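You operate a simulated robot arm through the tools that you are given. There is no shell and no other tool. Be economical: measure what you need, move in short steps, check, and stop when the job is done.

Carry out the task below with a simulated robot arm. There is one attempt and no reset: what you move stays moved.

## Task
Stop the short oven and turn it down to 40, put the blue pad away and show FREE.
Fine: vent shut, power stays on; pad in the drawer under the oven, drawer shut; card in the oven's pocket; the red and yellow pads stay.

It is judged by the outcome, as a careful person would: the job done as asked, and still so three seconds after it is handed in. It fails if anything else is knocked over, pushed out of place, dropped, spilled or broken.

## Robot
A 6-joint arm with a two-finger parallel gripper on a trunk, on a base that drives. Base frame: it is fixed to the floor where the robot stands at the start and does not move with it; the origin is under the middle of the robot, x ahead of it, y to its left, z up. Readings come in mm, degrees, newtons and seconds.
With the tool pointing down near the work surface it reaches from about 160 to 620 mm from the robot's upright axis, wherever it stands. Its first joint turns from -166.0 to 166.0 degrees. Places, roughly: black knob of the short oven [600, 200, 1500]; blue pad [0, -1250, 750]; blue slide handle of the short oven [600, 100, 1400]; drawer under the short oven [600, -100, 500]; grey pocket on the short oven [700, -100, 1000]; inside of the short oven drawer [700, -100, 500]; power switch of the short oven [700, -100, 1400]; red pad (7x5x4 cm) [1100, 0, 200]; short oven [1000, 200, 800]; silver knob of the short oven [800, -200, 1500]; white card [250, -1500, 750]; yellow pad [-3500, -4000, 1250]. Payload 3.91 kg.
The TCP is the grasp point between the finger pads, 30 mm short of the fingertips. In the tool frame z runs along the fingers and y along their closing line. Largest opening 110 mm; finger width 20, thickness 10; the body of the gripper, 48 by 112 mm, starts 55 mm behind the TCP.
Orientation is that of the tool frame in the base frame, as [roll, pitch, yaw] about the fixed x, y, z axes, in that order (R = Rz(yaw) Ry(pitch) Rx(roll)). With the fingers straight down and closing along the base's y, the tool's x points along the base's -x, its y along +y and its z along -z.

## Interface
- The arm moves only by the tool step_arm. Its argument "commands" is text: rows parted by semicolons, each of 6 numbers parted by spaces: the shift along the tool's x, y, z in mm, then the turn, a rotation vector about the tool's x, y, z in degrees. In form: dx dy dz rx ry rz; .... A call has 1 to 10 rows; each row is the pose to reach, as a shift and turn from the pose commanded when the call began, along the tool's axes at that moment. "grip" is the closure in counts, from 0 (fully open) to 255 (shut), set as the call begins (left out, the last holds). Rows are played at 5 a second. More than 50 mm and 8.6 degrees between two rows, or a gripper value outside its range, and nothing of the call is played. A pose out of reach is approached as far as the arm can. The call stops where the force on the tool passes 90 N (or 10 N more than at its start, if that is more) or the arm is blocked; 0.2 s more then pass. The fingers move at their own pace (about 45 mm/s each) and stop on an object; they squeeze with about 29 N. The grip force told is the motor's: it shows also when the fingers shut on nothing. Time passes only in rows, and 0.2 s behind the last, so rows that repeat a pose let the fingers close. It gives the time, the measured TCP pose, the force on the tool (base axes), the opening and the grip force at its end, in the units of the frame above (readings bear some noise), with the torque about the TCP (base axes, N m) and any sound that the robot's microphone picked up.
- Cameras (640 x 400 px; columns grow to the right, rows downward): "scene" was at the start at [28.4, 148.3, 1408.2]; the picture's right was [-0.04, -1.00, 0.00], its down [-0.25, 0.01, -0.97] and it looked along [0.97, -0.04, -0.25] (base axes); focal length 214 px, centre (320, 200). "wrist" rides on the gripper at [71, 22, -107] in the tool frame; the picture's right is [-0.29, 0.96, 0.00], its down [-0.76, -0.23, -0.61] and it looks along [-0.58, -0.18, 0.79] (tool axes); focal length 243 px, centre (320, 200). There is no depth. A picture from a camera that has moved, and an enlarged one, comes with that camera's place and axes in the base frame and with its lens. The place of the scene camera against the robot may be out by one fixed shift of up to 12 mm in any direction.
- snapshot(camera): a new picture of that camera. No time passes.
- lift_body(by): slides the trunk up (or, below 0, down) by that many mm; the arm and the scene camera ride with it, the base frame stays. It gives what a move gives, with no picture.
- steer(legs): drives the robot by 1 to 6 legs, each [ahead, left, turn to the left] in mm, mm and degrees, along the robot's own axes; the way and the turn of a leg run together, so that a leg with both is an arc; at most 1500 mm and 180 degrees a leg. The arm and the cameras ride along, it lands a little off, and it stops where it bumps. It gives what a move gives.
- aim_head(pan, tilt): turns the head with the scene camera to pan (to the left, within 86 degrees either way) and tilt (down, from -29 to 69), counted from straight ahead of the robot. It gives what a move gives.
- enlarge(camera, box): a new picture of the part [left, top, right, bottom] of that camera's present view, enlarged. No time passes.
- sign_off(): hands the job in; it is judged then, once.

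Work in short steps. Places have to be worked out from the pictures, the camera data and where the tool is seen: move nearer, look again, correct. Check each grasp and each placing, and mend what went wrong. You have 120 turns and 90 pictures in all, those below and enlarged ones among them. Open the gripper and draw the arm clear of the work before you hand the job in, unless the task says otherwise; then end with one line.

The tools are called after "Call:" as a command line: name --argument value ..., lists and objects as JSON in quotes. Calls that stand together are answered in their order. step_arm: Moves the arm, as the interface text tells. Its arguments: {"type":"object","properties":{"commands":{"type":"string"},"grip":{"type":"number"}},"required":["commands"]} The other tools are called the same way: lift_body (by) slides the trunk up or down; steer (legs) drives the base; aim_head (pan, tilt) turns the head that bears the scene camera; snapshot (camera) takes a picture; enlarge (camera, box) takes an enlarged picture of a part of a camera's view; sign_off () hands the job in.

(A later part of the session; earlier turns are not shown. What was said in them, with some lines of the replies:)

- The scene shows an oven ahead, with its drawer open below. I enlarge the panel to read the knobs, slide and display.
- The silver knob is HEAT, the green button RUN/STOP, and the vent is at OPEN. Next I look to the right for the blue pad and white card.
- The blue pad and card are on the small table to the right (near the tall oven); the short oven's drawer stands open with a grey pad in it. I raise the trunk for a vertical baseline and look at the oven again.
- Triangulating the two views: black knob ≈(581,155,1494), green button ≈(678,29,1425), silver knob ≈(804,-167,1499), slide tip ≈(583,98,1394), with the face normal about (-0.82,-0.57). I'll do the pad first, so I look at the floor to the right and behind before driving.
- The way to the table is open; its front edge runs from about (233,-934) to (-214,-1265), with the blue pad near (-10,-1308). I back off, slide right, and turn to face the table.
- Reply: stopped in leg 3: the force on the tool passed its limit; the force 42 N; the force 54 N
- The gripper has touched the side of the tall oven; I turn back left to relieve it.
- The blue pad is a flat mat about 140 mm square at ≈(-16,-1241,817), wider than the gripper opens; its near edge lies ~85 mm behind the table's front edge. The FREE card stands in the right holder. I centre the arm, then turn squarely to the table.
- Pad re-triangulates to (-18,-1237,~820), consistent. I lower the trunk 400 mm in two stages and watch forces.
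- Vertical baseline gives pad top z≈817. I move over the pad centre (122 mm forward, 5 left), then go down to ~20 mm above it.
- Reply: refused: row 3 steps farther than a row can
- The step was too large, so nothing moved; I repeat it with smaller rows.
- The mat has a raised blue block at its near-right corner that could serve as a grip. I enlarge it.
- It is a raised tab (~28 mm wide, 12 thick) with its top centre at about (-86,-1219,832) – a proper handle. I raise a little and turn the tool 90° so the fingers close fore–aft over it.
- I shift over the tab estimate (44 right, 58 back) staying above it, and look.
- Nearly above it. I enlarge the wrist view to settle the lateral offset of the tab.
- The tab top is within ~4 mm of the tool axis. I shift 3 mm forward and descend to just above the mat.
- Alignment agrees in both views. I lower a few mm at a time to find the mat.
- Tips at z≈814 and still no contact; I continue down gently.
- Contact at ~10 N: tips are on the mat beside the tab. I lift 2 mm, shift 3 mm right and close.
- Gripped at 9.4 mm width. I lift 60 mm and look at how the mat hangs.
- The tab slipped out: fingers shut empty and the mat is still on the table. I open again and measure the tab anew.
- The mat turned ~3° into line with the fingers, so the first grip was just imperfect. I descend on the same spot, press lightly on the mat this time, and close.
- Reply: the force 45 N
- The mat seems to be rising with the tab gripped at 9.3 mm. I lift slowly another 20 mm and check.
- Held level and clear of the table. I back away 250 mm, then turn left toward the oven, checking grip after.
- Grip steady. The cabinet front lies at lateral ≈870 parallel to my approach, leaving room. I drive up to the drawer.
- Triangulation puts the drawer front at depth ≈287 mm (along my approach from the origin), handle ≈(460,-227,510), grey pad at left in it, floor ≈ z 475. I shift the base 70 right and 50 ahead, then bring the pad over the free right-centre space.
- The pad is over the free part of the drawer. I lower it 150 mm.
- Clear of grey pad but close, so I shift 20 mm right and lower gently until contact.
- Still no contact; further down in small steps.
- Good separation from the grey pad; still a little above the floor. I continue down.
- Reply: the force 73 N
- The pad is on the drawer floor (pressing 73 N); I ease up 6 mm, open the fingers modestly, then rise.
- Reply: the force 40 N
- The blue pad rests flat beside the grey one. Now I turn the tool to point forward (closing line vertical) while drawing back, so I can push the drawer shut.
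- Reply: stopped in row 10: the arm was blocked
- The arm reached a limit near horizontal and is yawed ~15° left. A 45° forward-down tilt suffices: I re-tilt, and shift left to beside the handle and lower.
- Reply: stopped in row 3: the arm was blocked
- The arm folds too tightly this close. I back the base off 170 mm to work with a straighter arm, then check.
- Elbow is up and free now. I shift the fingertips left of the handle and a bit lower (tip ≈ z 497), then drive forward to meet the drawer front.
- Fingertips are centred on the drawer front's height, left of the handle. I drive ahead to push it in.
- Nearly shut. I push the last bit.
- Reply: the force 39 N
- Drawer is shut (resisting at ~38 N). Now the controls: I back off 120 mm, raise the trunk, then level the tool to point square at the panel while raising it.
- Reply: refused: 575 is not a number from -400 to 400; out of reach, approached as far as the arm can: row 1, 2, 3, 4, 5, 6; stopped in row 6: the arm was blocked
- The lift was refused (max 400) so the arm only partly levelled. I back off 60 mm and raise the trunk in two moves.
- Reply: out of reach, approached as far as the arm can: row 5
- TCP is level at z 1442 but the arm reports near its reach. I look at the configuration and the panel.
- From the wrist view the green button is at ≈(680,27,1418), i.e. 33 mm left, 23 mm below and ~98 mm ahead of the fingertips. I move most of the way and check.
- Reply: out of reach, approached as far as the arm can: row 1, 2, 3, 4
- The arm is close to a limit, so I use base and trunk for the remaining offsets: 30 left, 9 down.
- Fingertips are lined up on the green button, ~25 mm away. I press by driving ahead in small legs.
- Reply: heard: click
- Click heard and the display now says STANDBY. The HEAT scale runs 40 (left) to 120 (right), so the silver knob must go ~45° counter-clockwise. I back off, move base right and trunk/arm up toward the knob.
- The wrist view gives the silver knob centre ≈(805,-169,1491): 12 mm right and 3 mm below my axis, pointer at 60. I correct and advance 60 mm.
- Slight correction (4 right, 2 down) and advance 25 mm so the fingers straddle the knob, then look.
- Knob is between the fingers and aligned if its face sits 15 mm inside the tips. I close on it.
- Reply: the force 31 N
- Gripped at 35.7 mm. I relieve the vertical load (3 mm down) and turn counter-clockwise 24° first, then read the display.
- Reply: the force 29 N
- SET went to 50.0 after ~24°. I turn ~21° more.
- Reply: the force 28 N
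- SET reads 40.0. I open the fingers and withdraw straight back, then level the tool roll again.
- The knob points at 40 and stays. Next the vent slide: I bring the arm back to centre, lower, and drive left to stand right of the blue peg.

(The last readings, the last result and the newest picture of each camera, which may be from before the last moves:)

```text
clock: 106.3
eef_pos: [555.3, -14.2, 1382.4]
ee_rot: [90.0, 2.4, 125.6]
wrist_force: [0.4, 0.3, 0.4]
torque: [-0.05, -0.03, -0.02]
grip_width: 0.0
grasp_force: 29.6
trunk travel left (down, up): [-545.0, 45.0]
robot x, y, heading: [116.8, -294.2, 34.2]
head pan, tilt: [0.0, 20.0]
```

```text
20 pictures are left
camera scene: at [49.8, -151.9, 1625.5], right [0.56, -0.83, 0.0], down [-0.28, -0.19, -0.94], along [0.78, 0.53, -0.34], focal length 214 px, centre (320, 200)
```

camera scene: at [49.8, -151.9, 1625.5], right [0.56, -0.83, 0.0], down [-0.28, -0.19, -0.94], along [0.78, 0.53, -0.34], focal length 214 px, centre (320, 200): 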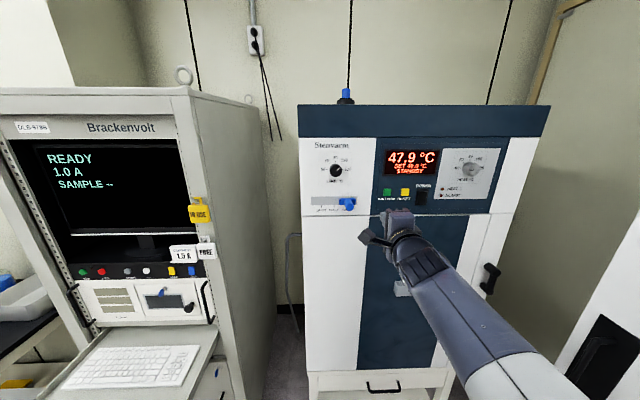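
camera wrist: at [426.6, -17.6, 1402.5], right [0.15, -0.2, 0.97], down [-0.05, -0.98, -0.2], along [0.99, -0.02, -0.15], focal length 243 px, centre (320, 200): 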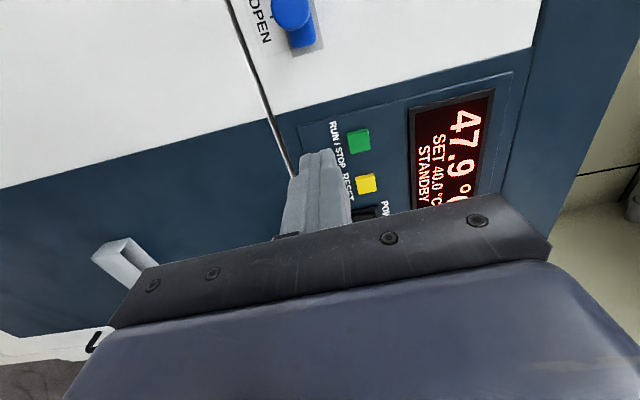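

The peg tip is at ≈(581,100,1385), level with my tool. I shift 33 mm left and 75 mm ahead to stand just right of it.

Call:
steer --legs '[[0, 33, 0], [73, 0, 0]]'

Call:
snapshot --camera "wrist"

```text
clock: 107.8
eef_pos: [597.3, 54.2, 1382.4]
ee_rot: [90.1, 2.3, 125.6]
wrist_force: [0.6, -0.3, -0.1]
torque: [0.02, -0.01, -0.01]
grip_width: 0.2
grasp_force: 29.2
trunk travel left (down, up): [-545.0, 45.0]
robot x, y, heading: [151.7, -224.5, 34.1]
head pan, tilt: [0.0, 20.0]
```

```text
19 pictures are left
camera wrist: at [468.6, 51.1, 1402.1], right [0.15, -0.2, 0.97], down [-0.05, -0.98, -0.2], along [0.99, -0.02, -0.15], focal length 243 px, centre (320, 200)
```

wrist: 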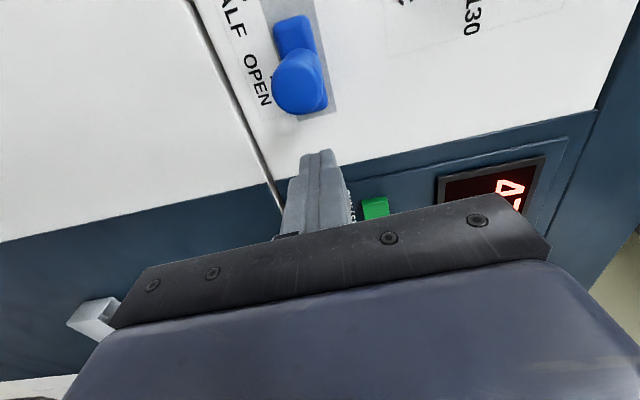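

Fingertips stand right of the peg at its depth. I drive left to slide it toward SHUT.

Call:
steer --legs '[[0, 80, 0]]'

Call:
enlarge --camera "scene" --box '[290, 110, 490, 260]'

```text
clock: 108.8
eef_pos: [552.5, 121.2, 1383.2]
ee_rot: [89.9, 2.4, 125.6]
wrist_force: [0.6, 0.6, 0.2]
torque: [0.0, -0.03, 0.0]
grip_width: 0.2
grasp_force: 28.9
trunk travel left (down, up): [-545.0, 45.0]
robot x, y, heading: [108.4, -161.8, 34.3]
head pan, tilt: [0.0, 20.0]
```

```text
2.67 times, centred on (390, 185) of scene
camera zoom: at [45.4, -16.5, 1625.5], right [0.56, -0.83, 0.0], down [-0.28, -0.19, -0.94], along [0.78, 0.53, -0.34], focal length 572 px, centre (133, 240)
```

zoom: 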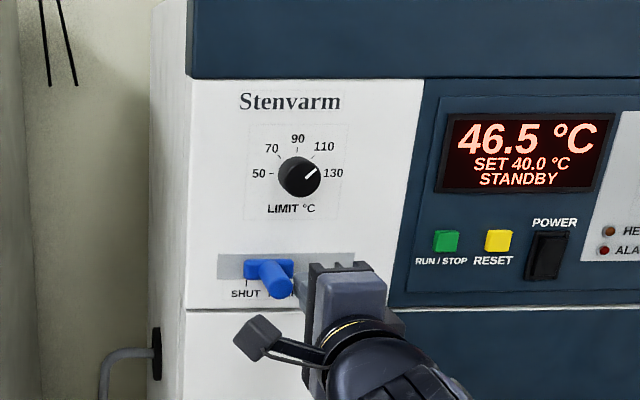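

Slide is about 22 mm short of SHUT; I push further in two small legs.

Call:
steer --legs '[[0, 22, 0]]'

Call:
steer --legs '[[0, 6, 0]]'

Call:
enlarge --camera "scene" --box '[290, 110, 490, 260]'

```text
clock: 109.6
eef_pos: [539.5, 139.5, 1383.7]
ee_rot: [90.0, 2.3, 125.7]
wrist_force: [0.4, -0.5, -1.0]
torque: [0.02, 0.03, 0.0]
grip_width: 0.0
grasp_force: 28.6
trunk travel left (down, up): [-545.0, 45.0]
robot x, y, heading: [100.7, -142.4, 34.3]
head pan, tilt: [0.0, 20.0]
```

```text
clock: 110.3
eef_pos: [538.2, 143.0, 1382.8]
ee_rot: [90.0, 2.3, 125.7]
wrist_force: [5.8, -7.4, 0.3]
torque: [-0.03, 0.01, -0.18]
grip_width: 0.0
grasp_force: 28.8
trunk travel left (down, up): [-545.0, 45.0]
robot x, y, heading: [92.4, -135.1, 33.8]
head pan, tilt: [0.0, 20.0]
```

```text
2.67 times, centred on (390, 185) of scene
camera zoom: at [31.2, 4.5, 1625.8], right [0.56, -0.83, 0.0], down [-0.28, -0.19, -0.94], along [0.78, 0.53, -0.34], focal length 572 px, centre (133, 240)
```

zoom: 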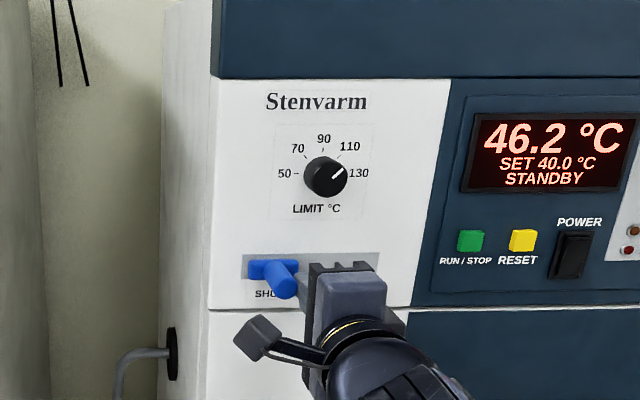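

The slide now sits at SHUT against its stop. I ease off right, back away, and turn the tool so that x points up (fingers closing sideways) for gripping the card by its edges.

Call:
steer --legs '[[0, -12, 0], [-350, 0, 0]]'

Call:
step_arm --commands "0 0 0 0 0 8; 0 0 0 0 0 16; 0 0 0 0 0 24; 0 0 0 0 0 32; 0 0 0 0 0 40; 0 0 0 0 0 48; 0 0 0 0 0 56; 0 0 0 0 0 64; 0 0 0 0 0 72; 0 0 0 0 0 80"

Call:
step_arm --commands "0 0 0 0 0 6; 0 0 0 0 0 12"

Call:
enlarge --camera "scene" --box '[290, 60, 560, 330]'

```text
clock: 113.0
eef_pos: [250.0, -64.4, 1383.4]
ee_rot: [89.9, 2.3, 125.6]
wrist_force: [0.7, 0.8, 0.3]
torque: [-0.07, 0.02, -0.01]
grip_width: 0.1
grasp_force: 28.8
trunk travel left (down, up): [-545.0, 45.0]
robot x, y, heading: [-194.5, -347.5, 34.3]
head pan, tilt: [0.0, 20.0]
```

```text
clock: 115.2
eef_pos: [251.4, -65.3, 1384.7]
ee_rot: [90.2, -77.9, 125.4]
wrist_force: [-0.8, 0.6, 0.5]
torque: [0.01, -0.01, -0.02]
grip_width: 0.0
grasp_force: 28.7
trunk travel left (down, up): [-545.0, 45.0]
robot x, y, heading: [-194.1, -346.8, 34.1]
head pan, tilt: [0.0, 20.0]
```

```text
clock: 115.8
eef_pos: [251.3, -64.4, 1382.8]
ee_rot: [103.1, -89.8, 112.5]
wrist_force: [-0.6, 0.3, -1.5]
torque: [0.0, 0.01, 0.01]
grip_width: 0.2
grasp_force: 29.0
trunk travel left (down, up): [-545.0, 45.0]
robot x, y, heading: [-193.2, -346.6, 34.2]
head pan, tilt: [0.0, 20.0]
```

```text
1.48 times, centred on (425, 195) of scene
camera zoom: at [-255.5, -202.5, 1625.6], right [0.56, -0.83, 0.0], down [-0.28, -0.19, -0.94], along [0.78, 0.53, -0.34], focal length 318 px, centre (164, 207)
```

zoom: 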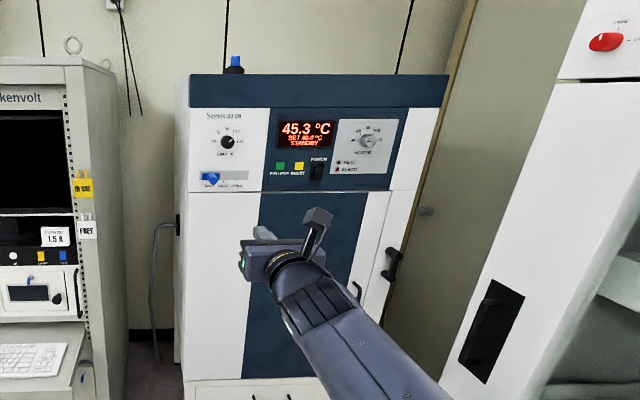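

All controls look right (STANDBY, SET 40.0, slide left). Now I turn to the table and move to stand somewhat left of the card's line.

Call:
steer --legs '[[0, 0, -88.7], [0, -280, 0], [300, 0, 0]]'

Call:
aim_head --pan -5 --tilt 42

Call:
lift_body --by -300

Call:
snapshot --camera "scene"

```text
clock: 123.2
eef_pos: [54.7, -1196.2, 1384.9]
ee_rot: [101.6, -89.7, 25.7]
wrist_force: [0.1, 0.5, -0.8]
torque: [0.0, -0.03, 0.01]
grip_width: 0.0
grasp_force: 28.9
trunk travel left (down, up): [-545.0, 45.0]
robot x, y, heading: [-237.8, -757.5, -54.2]
head pan, tilt: [0.0, 20.0]
```

```text
clock: 124.0
eef_pos: [54.8, -1196.8, 1384.5]
ee_rot: [99.6, -89.6, 27.6]
wrist_force: [-0.4, 0.1, -0.4]
torque: [-0.01, 0.0, 0.01]
grip_width: 0.0
grasp_force: 28.7
trunk travel left (down, up): [-545.0, 45.0]
robot x, y, heading: [-237.4, -763.2, -54.3]
head pan, tilt: [-5.0, 42.0]
```

```text
clock: 127.0
eef_pos: [55.2, -1195.6, 1084.7]
ee_rot: [99.2, -89.7, 28.1]
wrist_force: [0.1, -0.3, 0.2]
torque: [0.01, 0.0, 0.01]
grip_width: 0.0
grasp_force: 29.1
trunk travel left (down, up): [-245.0, 345.0]
robot x, y, heading: [-243.6, -762.1, -54.2]
head pan, tilt: [-5.0, 42.0]
```

```text
15 pictures are left
camera scene: at [-113.0, -695.8, 1291.3], right [-0.86, -0.51, 0.0], down [-0.34, 0.57, -0.74], along [0.38, -0.64, -0.67], focal length 214 px, centre (320, 200)
```

scene: 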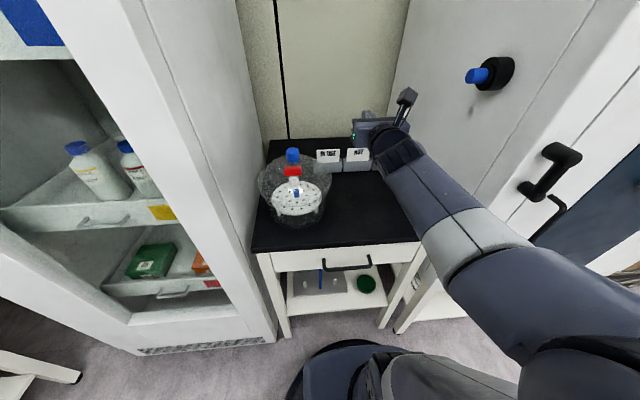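

The FREE holder is hidden behind the gripper. I tilt the tool 30° down and shift right 120 mm, then view with the wrist camera.

Call:
step_arm --commands "0 30 0 0 -7.5 0; 0 60 0 0 -15 0; 0 90 0 0 -22.5 0; 0 120 0 0 -30 0" --grip 0

Call:
snapshot --camera "wrist"

```text
clock: 128.0
eef_pos: [-40.5, -1268.6, 1085.5]
ee_rot: [179.2, -59.8, -52.1]
wrist_force: [-0.1, 0.7, -0.4]
torque: [-0.02, -0.02, -0.03]
grip_width: 86.6
grasp_force: 0.1
out of reach, approached as far as the arm can: row 1
trunk travel left (down, up): [-245.0, 345.0]
robot x, y, heading: [-239.5, -764.8, -54.1]
head pan, tilt: [-5.0, 42.0]
```

```text
14 pictures are left
camera wrist: at [-92.8, -1235.2, 1201.0], right [-0.85, -0.46, -0.24], down [-0.37, 0.86, -0.35], along [0.37, -0.21, -0.9], focal length 243 px, centre (320, 200)
```

wrist: 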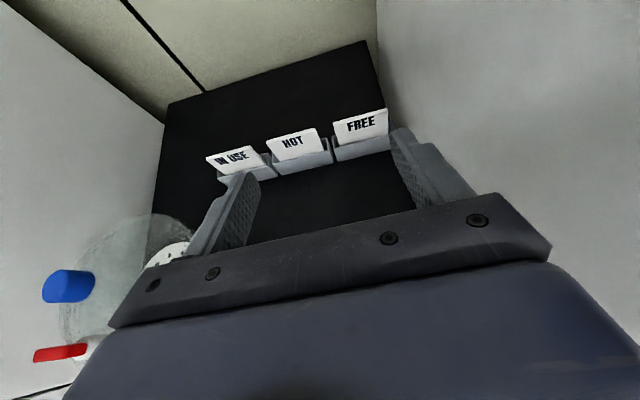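

The wrist view shows FREE clearly: top edge from ≈(87,-1442) to (13,-1489), ~88 mm wide, top z≈877. I lower the trunk 200 in two stages, creep the base 30 forward, and check.

Call:
lift_body --by -100

Call:
lift_body --by -90

Call:
steer --legs '[[25, 0, 0]]'

Call:
step_arm --commands "13 15 22 0 0 0; 26 30 44 0 0 0; 38 46 66 0 0 0"

Call:
snapshot --camera "wrist"

```text
clock: 129.4
eef_pos: [-40.4, -1268.2, 985.4]
ee_rot: [179.3, -60.0, -52.2]
wrist_force: [0.6, -0.2, -0.8]
torque: [-0.03, 0.01, -0.01]
grip_width: 109.9
grasp_force: 0.1
trunk travel left (down, up): [-145.0, 445.0]
robot x, y, heading: [-240.1, -762.6, -54.2]
head pan, tilt: [-5.0, 42.0]
```

```text
clock: 130.6
eef_pos: [-40.1, -1268.2, 895.6]
ee_rot: [179.4, -60.0, -52.2]
wrist_force: [0.6, -0.1, 0.5]
torque: [0.03, 0.0, -0.02]
grip_width: 110.0
grasp_force: 0.1
trunk travel left (down, up): [-55.0, 535.0]
robot x, y, heading: [-239.8, -761.3, -54.3]
head pan, tilt: [-5.0, 42.0]
```

```text
clock: 131.4
eef_pos: [-25.7, -1287.7, 895.4]
ee_rot: [179.4, -59.9, -52.2]
wrist_force: [0.2, 0.4, -0.4]
torque: [-0.02, -0.01, 0.02]
grip_width: 110.2
grasp_force: 0.0
trunk travel left (down, up): [-55.0, 535.0]
robot x, y, heading: [-229.3, -779.4, -54.2]
head pan, tilt: [-5.0, 42.0]
```

```text
clock: 132.2
eef_pos: [-16.8, -1375.4, 896.1]
ee_rot: [179.5, -59.9, -52.2]
wrist_force: [-0.2, -0.5, 0.2]
torque: [0.0, -0.01, -0.02]
grip_width: 109.7
grasp_force: 0.1
trunk travel left (down, up): [-55.0, 535.0]
robot x, y, heading: [-226.8, -781.6, -54.1]
head pan, tilt: [-5.0, 42.0]
```

```text
13 pictures are left
camera wrist: at [-68.6, -1342.1, 1010.9], right [-0.85, -0.46, -0.25], down [-0.37, 0.86, -0.35], along [0.38, -0.21, -0.9], focal length 243 px, centre (320, 200)
```

wrist: 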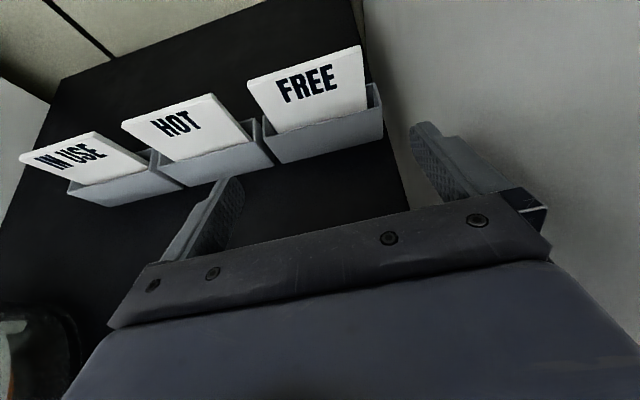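

Two wrist views fix the card's top-mid at ≈(40,-1454,895), width ~85, holder top ≈847. I turn 3° to square up and advance most of the way, then check.

Call:
step_arm --commands "8 1 20 -1.3 0 0.7; 16 2 40 -2.6 0 1.5; 20 2.8 55 -2.6 0 1.5"

Call:
snapshot --camera "wrist"

```text
clock: 133.0
eef_pos: [15.8, -1423.9, 885.9]
ee_rot: [179.3, -60.1, -55.3]
wrist_force: [0.6, 0.4, 0.0]
torque: [0.0, 0.01, 0.05]
grip_width: 110.1
grasp_force: 0.1
trunk travel left (down, up): [-55.0, 535.0]
robot x, y, heading: [-224.4, -782.5, -54.2]
head pan, tilt: [-5.0, 42.0]
```

```text
12 pictures are left
camera wrist: at [-33.8, -1388.3, 1000.7], right [-0.87, -0.42, -0.25], down [-0.32, 0.88, -0.36], along [0.36, -0.23, -0.9], focal length 243 px, centre (320, 200)
```

wrist: 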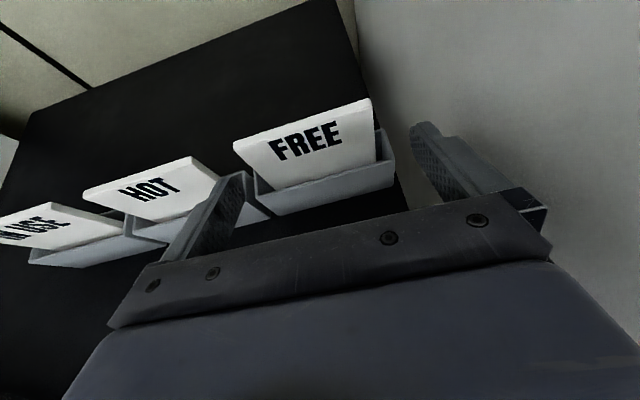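

Geometry agrees: card is ~28 mm further ahead and 2.5 mm left. I advance and close on the edges.

Call:
step_arm --commands "4 -2.5 9 0 0 0; 8 -2.5 18 0 0 0; 11.4 -2.5 25.7 0 0 0"

Call:
snapshot --camera "wrist"

```text
clock: 133.8
eef_pos: [34.5, -1446.3, 882.1]
ee_rot: [179.2, -59.9, -55.1]
wrist_force: [-0.4, -0.2, 0.6]
torque: [0.01, 0.01, 0.04]
grip_width: 110.3
grasp_force: 0.0
trunk travel left (down, up): [-55.0, 535.0]
robot x, y, heading: [-224.2, -779.2, -54.4]
head pan, tilt: [-5.0, 42.0]
```

```text
11 pictures are left
camera wrist: at [-15.7, -1410.6, 997.4], right [-0.87, -0.42, -0.25], down [-0.32, 0.88, -0.35], along [0.36, -0.23, -0.9], focal length 243 px, centre (320, 200)
```

wrist: 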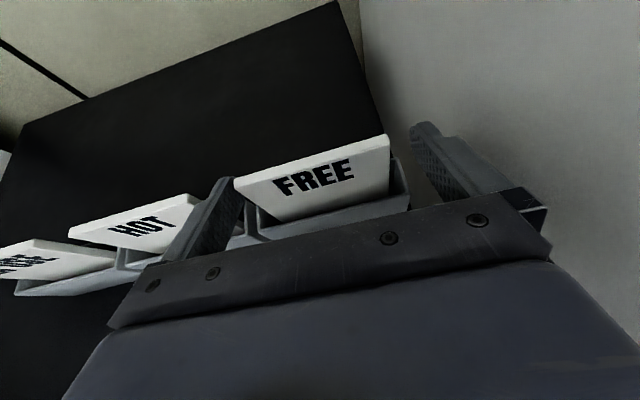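

The fingers straddle FREE without touching HOT. I close.

Call:
step_arm --commands "0 0 0 0 0 0; 0 0 0 0 0 0; 0 0 0 0 0 0; 0 0 0 0 0 0; 0 0 0 0 0 0" --grip 255

Call:
step_arm --commands "13 0 -7.5 0 0 0; 26 0 -15 0 0 0; 39 0 -22 0 0 0; 39 0 -22 0 0 0"

Call:
snapshot --camera "wrist"

```text
clock: 135.0
eef_pos: [34.3, -1447.7, 883.3]
ee_rot: [179.4, -60.0, -55.2]
wrist_force: [0.1, 0.6, -0.3]
torque: [0.07, -0.05, 0.01]
grip_width: 85.1
grasp_force: 29.0
trunk travel left (down, up): [-55.0, 535.0]
robot x, y, heading: [-224.5, -784.6, -54.2]
head pan, tilt: [-5.0, 42.0]
```

```text
clock: 136.0
eef_pos: [35.9, -1446.1, 926.0]
ee_rot: [179.3, -59.8, -55.1]
wrist_force: [0.7, 0.3, -0.8]
torque: [-0.02, 0.01, 0.02]
grip_width: 84.9
grasp_force: 29.3
trunk travel left (down, up): [-55.0, 535.0]
robot x, y, heading: [-226.0, -780.3, -54.1]
head pan, tilt: [-5.0, 42.0]
```

```text
10 pictures are left
camera wrist: at [-14.7, -1410.5, 1042.3], right [-0.87, -0.42, -0.25], down [-0.32, 0.88, -0.35], along [0.36, -0.23, -0.9], focal length 243 px, centre (320, 200)
```

wrist: 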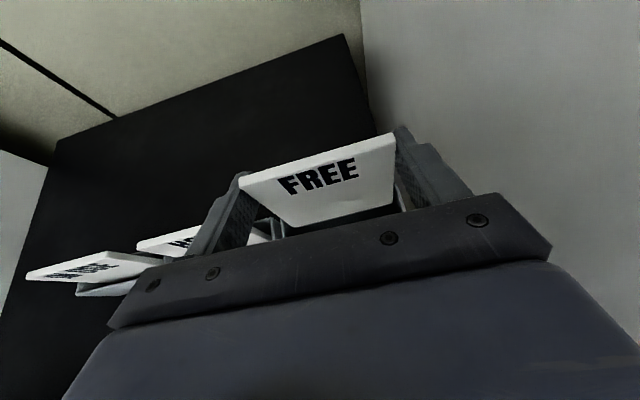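

The card is held (85 mm) and rose with me. I lift by trunk, then back away from the table.

Call:
lift_body --by 200

Call:
steer --legs '[[-300, 0, 0], [0, 285, 0], [0, 0, 45], [0, 0, 44]]'

Call:
snapshot --camera "wrist"

```text
clock: 138.2
eef_pos: [34.4, -1446.9, 1126.4]
ee_rot: [179.4, -60.0, -55.1]
wrist_force: [0.1, -0.3, -0.5]
torque: [-0.04, 0.02, 0.0]
grip_width: 84.8
grasp_force: 28.9
trunk travel left (down, up): [-255.0, 335.0]
robot x, y, heading: [-228.2, -783.5, -54.2]
head pan, tilt: [-5.0, 42.0]
```

```text
clock: 142.9
eef_pos: [240.5, -955.8, 1128.1]
ee_rot: [176.1, -60.0, -38.8]
wrist_force: [-13.5, -3.3, 1.6]
torque: [0.09, -0.11, 0.27]
grip_width: 85.1
grasp_force: 29.0
trunk travel left (down, up): [-255.0, 335.0]
robot x, y, heading: [-173.0, -370.2, -37.8]
head pan, tilt: [-5.0, 42.0]
stopped in leg 3: the force on the tool passed its limit (the readings are from after the stop); the commanded pose is now the measured one
```

```text
9 pictures are left
camera wrist: at [185.5, -929.7, 1244.1], right [-0.76, -0.62, -0.22], down [-0.52, 0.77, -0.36], along [0.39, -0.16, -0.91], focal length 243 px, centre (320, 200)
```

wrist: 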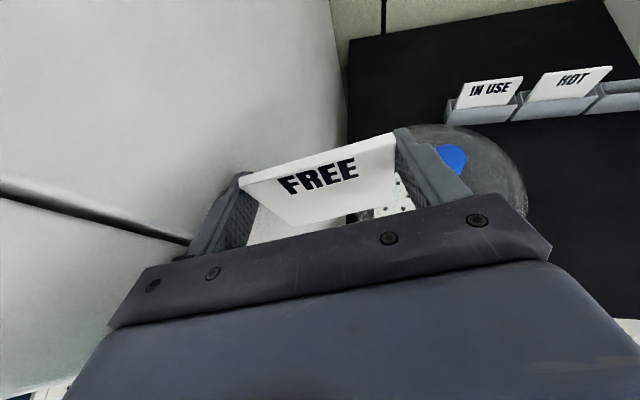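

The extended arm touched the cabinet while turning; the card is still held. I turn back right, then retreat well clear before turning.

Call:
steer --legs '[[0, 0, -9], [-330, 0, 0]]'

Call:
step_arm --commands "-20 0 -35 0 0 0; -40 0 -70 0 0 0; -60 0 -104 0 0 0; -80 0 -138 0 0 0"

```text
clock: 145.7
eef_pos: [-81.0, -772.4, 1126.4]
ee_rot: [176.0, -59.9, -48.0]
wrist_force: [-0.4, 0.3, -1.4]
torque: [0.01, 0.03, -0.03]
grip_width: 85.0
grasp_force: 29.0
trunk travel left (down, up): [-255.0, 335.0]
robot x, y, heading: [-394.8, -133.7, -47.0]
head pan, tilt: [-5.0, 42.0]
```

```text
clock: 146.7
eef_pos: [-180.5, -649.4, 1126.7]
ee_rot: [176.0, -59.9, -48.0]
wrist_force: [0.7, 0.5, -0.9]
torque: [-0.04, 0.0, 0.01]
grip_width: 84.8
grasp_force: 28.5
trunk travel left (down, up): [-255.0, 335.0]
robot x, y, heading: [-399.8, -131.7, -47.0]
head pan, tilt: [-5.0, 42.0]
```

Clear now, arm retracted. I turn to the oven and move toward the pocket, raising the trunk 90 mm.

Call:
steer --legs '[[0, 0, 45], [0, 0, 36.5], [0, -390, 0], [270, 0, 0]]'

Call:
lift_body --by 90

Call:
aim_head --pan -12 --tilt 30

Call:
snapshot --camera "scene"

```text
clock: 154.5
eef_pos: [594.8, -154.7, 1126.5]
ee_rot: [176.0, -60.0, 33.5]
wrist_force: [0.0, -0.2, -0.2]
torque: [0.0, -0.01, 0.0]
grip_width: 84.8
grasp_force: 29.6
trunk travel left (down, up): [-255.0, 335.0]
robot x, y, heading: [47.3, -293.0, 34.5]
head pan, tilt: [-5.0, 42.0]
```

```text
clock: 155.8
eef_pos: [594.5, -154.2, 1217.6]
ee_rot: [175.9, -60.0, 33.5]
wrist_force: [-0.1, -1.2, -0.7]
torque: [-0.05, 0.02, -0.03]
grip_width: 84.9
grasp_force: 29.0
trunk travel left (down, up): [-345.0, 245.0]
robot x, y, heading: [48.5, -292.9, 34.5]
head pan, tilt: [-5.0, 42.0]
```

```text
clock: 156.5
eef_pos: [594.0, -154.7, 1217.8]
ee_rot: [175.9, -60.1, 33.5]
wrist_force: [-0.1, -1.0, -0.8]
torque: [0.01, -0.03, 0.01]
grip_width: 84.9
grasp_force: 28.8
trunk travel left (down, up): [-345.0, 245.0]
robot x, y, heading: [52.2, -295.0, 34.5]
head pan, tilt: [-12.0, 30.0]
```

```text
8 pictures are left
camera scene: at [-8.3, -168.6, 1409.5], right [0.38, -0.92, 0.0], down [-0.46, -0.19, -0.87], along [0.8, 0.33, -0.5], focal length 214 px, centre (320, 200)
```

scene: 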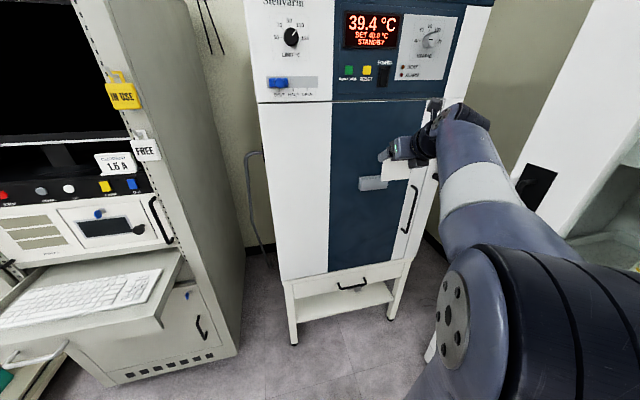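

Display: SET 40, cooling. Wrist camera check for the pocket relative to the card.

Call:
snapshot --camera "wrist"

Call:
enlarge --camera "scene" --box '[330, 120, 450, 210]'

```text
7 pictures are left
camera wrist: at [552.0, -198.6, 1333.6], right [0.36, -0.91, -0.22], down [-0.89, -0.27, -0.36], along [0.27, 0.32, -0.91], focal length 243 px, centre (320, 200)
```

wrist: 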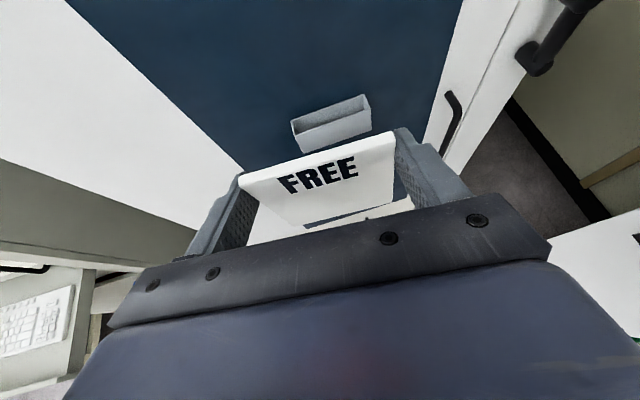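

```text
4.44 times, centred on (390, 165) of scene
camera zoom: at [-8.3, -168.6, 1409.5], right [0.38, -0.92, 0.0], down [-0.46, -0.19, -0.87], along [0.8, 0.33, -0.5], focal length 953 px, centre (9, 356)
```

zoom: 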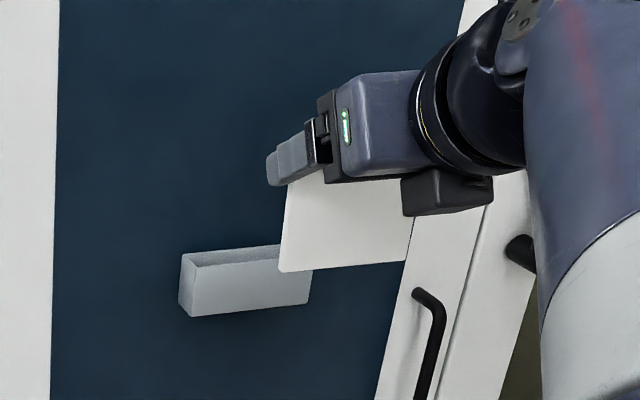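

Pocket from the wrist view: opening at depth 563–586, lateral 436–540 (centre ≈488), top z≈1072. My card is at lateral ≈467, depth 411 and yawed ~4°; I square it, shift 20 right, and drive 110 ahead.

Call:
step_arm --commands "0 10 0 2.2 0 -0.1; 0 20 0 4.4 0 -0.3"

Call:
steer --legs '[[115, 0, 0]]'

Call:
snapshot --camera "wrist"

```text
clock: 157.1
eef_pos: [603.0, -172.4, 1218.2]
ee_rot: [179.9, -59.9, 34.2]
wrist_force: [0.1, 0.7, -0.7]
torque: [-0.03, 0.01, 0.01]
grip_width: 84.7
grasp_force: 28.7
trunk travel left (down, up): [-345.0, 245.0]
robot x, y, heading: [51.7, -297.6, 34.4]
head pan, tilt: [-12.0, 30.0]
```

```text
clock: 158.3
eef_pos: [698.0, -108.0, 1218.6]
ee_rot: [179.9, -59.9, 34.1]
wrist_force: [-0.7, -0.9, -0.3]
torque: [-0.03, 0.01, -0.01]
grip_width: 84.9
grasp_force: 29.4
trunk travel left (down, up): [-345.0, 245.0]
robot x, y, heading: [145.6, -230.9, 34.2]
head pan, tilt: [-12.0, 30.0]
```

```text
5 pictures are left
camera wrist: at [663.0, -157.7, 1333.4], right [0.41, -0.88, -0.25], down [-0.88, -0.32, -0.35], along [0.23, 0.37, -0.9], focal length 243 px, centre (320, 200)
```

wrist: 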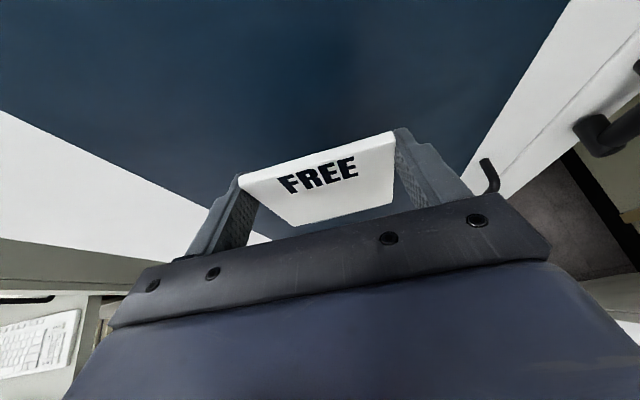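

Pocket is hidden by the card now, but geometry says 48 mm ahead and 1.5 right. I advance, then lower until the card's bottom is just above the pocket.

Call:
step_arm --commands "8 0.5 14 0 0 0; 16 1 28 0 0 0; 23.8 1.5 41.1 0 0 0"

Call:
lift_body --by -62

Call:
enlarge --camera "scene" --box '[330, 110, 490, 230]'

```text
clock: 159.1
eef_pos: [739.1, -83.7, 1216.8]
ee_rot: [179.8, -59.9, 34.0]
wrist_force: [-4.4, -2.8, -1.1]
torque: [-0.1, 0.04, 0.21]
grip_width: 84.8
grasp_force: 29.7
trunk travel left (down, up): [-345.0, 245.0]
robot x, y, heading: [147.3, -227.9, 34.6]
head pan, tilt: [-12.0, 30.0]
```

```text
clock: 160.2
eef_pos: [738.7, -83.6, 1155.8]
ee_rot: [179.9, -59.8, 34.0]
wrist_force: [-4.7, -3.4, -3.4]
torque: [-0.23, 0.05, 0.27]
grip_width: 84.9
grasp_force: 28.5
trunk travel left (down, up): [-283.0, 307.0]
robot x, y, heading: [139.1, -229.5, 34.2]
head pan, tilt: [-12.0, 30.0]
```

```text
3.33 times, centred on (410, 170) of scene
camera zoom: at [86.7, -103.6, 1347.4], right [0.38, -0.92, 0.0], down [-0.46, -0.19, -0.87], along [0.8, 0.33, -0.5], focal length 715 px, centre (20, 300)
```

zoom: 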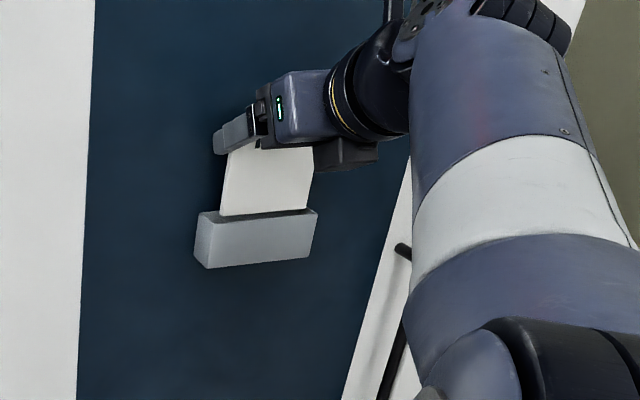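

Card is laterally centred over the pocket with its bottom at the opening; tips just touch the panel (5 N). I ease back 2 mm and lower in small steps watching the force.

Call:
step_arm --commands "-1 0 -1.8 0 0 0; -1 0 -1.8 0 0 0"

Call:
lift_body --by -12

Call:
lift_body --by -10

```text
clock: 160.8
eef_pos: [738.1, -84.6, 1156.1]
ee_rot: [179.9, -59.9, 34.0]
wrist_force: [-0.1, -0.2, 0.3]
torque: [0.02, 0.0, -0.01]
grip_width: 84.9
grasp_force: 28.5
trunk travel left (down, up): [-283.0, 307.0]
robot x, y, heading: [144.7, -229.4, 34.2]
head pan, tilt: [-12.0, 30.0]
```

```text
clock: 161.3
eef_pos: [736.2, -84.3, 1143.7]
ee_rot: [179.9, -59.9, 34.0]
wrist_force: [-0.2, 0.5, -0.1]
torque: [-0.01, 0.01, -0.01]
grip_width: 84.9
grasp_force: 28.8
trunk travel left (down, up): [-271.0, 319.0]
robot x, y, heading: [145.0, -225.9, 34.3]
head pan, tilt: [-12.0, 30.0]
```

```text
clock: 161.9
eef_pos: [738.0, -83.1, 1134.3]
ee_rot: [179.8, -59.8, 34.1]
wrist_force: [0.3, 0.1, -0.9]
torque: [0.06, 0.01, -0.04]
grip_width: 85.1
grasp_force: 29.0
trunk travel left (down, up): [-261.0, 329.0]
robot x, y, heading: [143.0, -229.2, 34.2]
head pan, tilt: [-12.0, 30.0]
```

No contact force. I check visually whether the card's bottom is entering the pocket.

Call:
enlarge --camera "scene" --box '[360, 120, 440, 180]'

```text
6.67 times, centred on (400, 150) of scene
camera zoom: at [87.1, -103.3, 1325.5], right [0.38, -0.92, 0.0], down [-0.46, -0.19, -0.87], along [0.8, 0.33, -0.5], focal length 1430 px, centre (-213, 533)
```

zoom: 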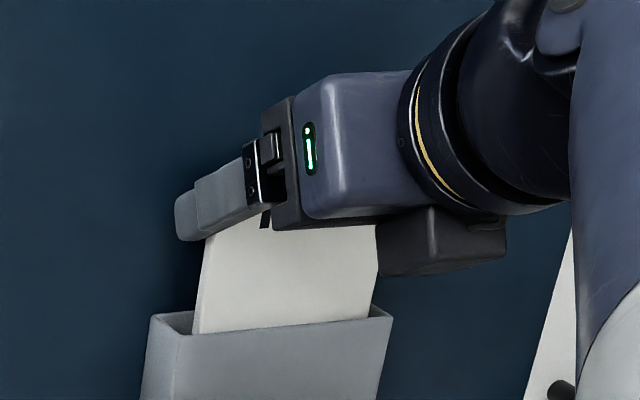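

The card is inside the pocket. I lower another ~22 mm in steps until it touches bottom or clearance ends.

Call:
lift_body --by -10

Call:
lift_body --by -8

Call:
lift_body --by -5

```text
clock: 162.5
eef_pos: [737.0, -83.4, 1123.8]
ee_rot: [179.9, -60.0, 34.0]
wrist_force: [0.5, -0.4, -0.9]
torque: [0.02, 0.0, -0.02]
grip_width: 85.0
grasp_force: 29.5
trunk travel left (down, up): [-251.0, 339.0]
robot x, y, heading: [144.6, -228.9, 34.3]
head pan, tilt: [-12.0, 30.0]
```

```text
clock: 163.1
eef_pos: [736.8, -83.6, 1116.2]
ee_rot: [179.8, -59.8, 34.0]
wrist_force: [0.1, 0.0, 0.2]
torque: [-0.02, -0.02, 0.01]
grip_width: 85.0
grasp_force: 28.9
trunk travel left (down, up): [-243.0, 347.0]
robot x, y, heading: [142.6, -227.9, 34.3]
head pan, tilt: [-12.0, 30.0]
```

```text
clock: 163.6
eef_pos: [737.7, -84.5, 1111.8]
ee_rot: [179.8, -60.0, 34.1]
wrist_force: [-0.2, 0.4, 2.7]
torque: [-0.05, -0.14, 0.01]
grip_width: 84.8
grasp_force: 28.8
trunk travel left (down, up): [-238.0, 352.0]
robot x, y, heading: [144.3, -227.7, 34.6]
head pan, tilt: [-12.0, 30.0]
```

A light bottom contact (2.7 N) at TCP z 1112 – card is seated. I open and wait, then drive straight back.

Call:
step_arm --commands "0 0 0 0 0 0; 0 0 0 0 0 0; 0 0 0 0 0 0; 0 0 0 0 0 0" --grip 0

Call:
steer --legs '[[-250, 0, 0]]'

Call:
aim_head --pan -8 --tilt 25

Call:
snapshot --camera "scene"

```text
clock: 164.6
eef_pos: [737.4, -84.0, 1111.1]
ee_rot: [180.0, -59.9, 34.0]
wrist_force: [0.2, 0.5, 0.2]
torque: [-0.01, 0.0, 0.0]
grip_width: 110.1
grasp_force: 0.0
trunk travel left (down, up): [-238.0, 352.0]
robot x, y, heading: [141.3, -228.5, 34.2]
head pan, tilt: [-12.0, 30.0]
```

```text
clock: 166.4
eef_pos: [531.0, -224.9, 1111.6]
ee_rot: [179.9, -59.9, 34.0]
wrist_force: [0.7, 0.5, 0.3]
torque: [0.0, -0.01, -0.01]
grip_width: 109.8
grasp_force: 0.1
trunk travel left (down, up): [-238.0, 352.0]
robot x, y, heading: [-58.4, -366.6, 34.4]
head pan, tilt: [-12.0, 30.0]
```

```text
clock: 167.1
eef_pos: [531.7, -224.4, 1111.6]
ee_rot: [179.9, -59.9, 34.1]
wrist_force: [-0.8, 0.4, -0.2]
torque: [0.02, 0.05, 0.01]
grip_width: 109.9
grasp_force: 0.0
trunk travel left (down, up): [-238.0, 352.0]
robot x, y, heading: [-60.1, -370.6, 34.3]
head pan, tilt: [-8.0, 25.0]
```

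```text
2 pictures are left
camera scene: at [-120.3, -238.1, 1310.5], right [0.45, -0.9, 0.0], down [-0.38, -0.19, -0.91], along [0.81, 0.4, -0.42], focal length 214 px, centre (320, 200)
```

scene: 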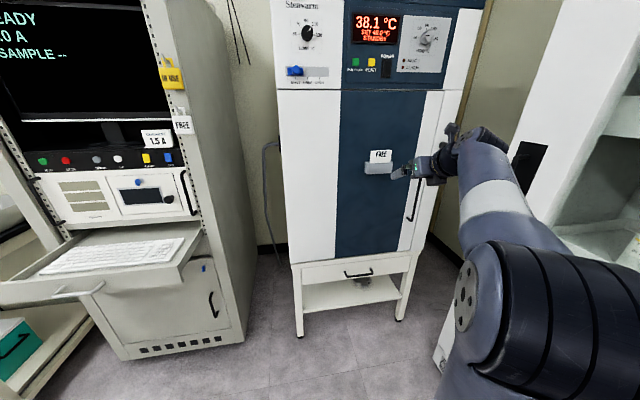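

FREE stands in the pocket. One last enlarged check of the whole oven: drawer, slide and display.

Call:
enlarge --camera "scene" --box '[270, 0, 470, 320]'

```text
1.25 times, centred on (370, 160) of scene
camera zoom: at [-120.3, -238.1, 1310.5], right [0.45, -0.9, 0.0], down [-0.38, -0.19, -0.91], along [0.81, 0.4, -0.42], focal length 268 px, centre (258, 250)
```

zoom: 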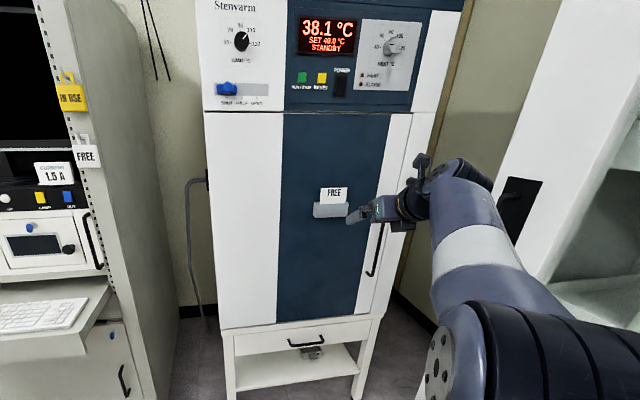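

There is something greyish under the drawer front; I use the last picture to see what it is.

Call:
enlarge --camera "scene" --box '[320, 250, 420, 320]'

```text
5.71 times, centred on (370, 285) of scene
camera zoom: at [-120.3, -238.1, 1310.5], right [0.45, -0.9, 0.0], down [-0.38, -0.19, -0.91], along [0.81, 0.4, -0.42], focal length 1226 px, centre (34, -286)
```

zoom: 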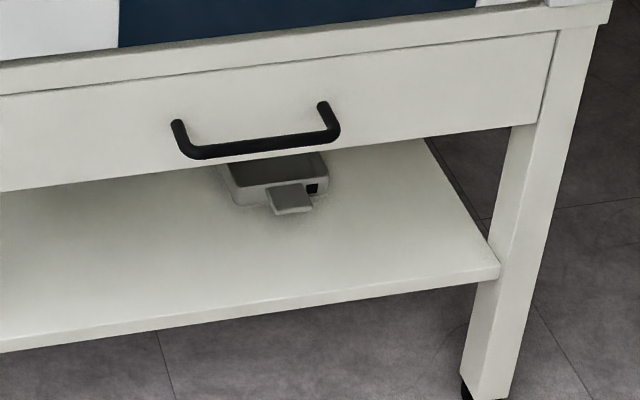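

The drawer is flush; the grey thing is a small device standing upright on the lower shelf, further back and apparently not disturbed. The gripper is open and clear, so I hand in.

Call:
sign_off

```text
The job is handed in.
```

The short oven is stopped (STANDBY) and set to 40, with the vent shut and the power on; the blue pad is in the shut drawer and FREE is in the pocket, though the arm did bump the tall oven's side and the cabinet while turning, with nothing seen to move.
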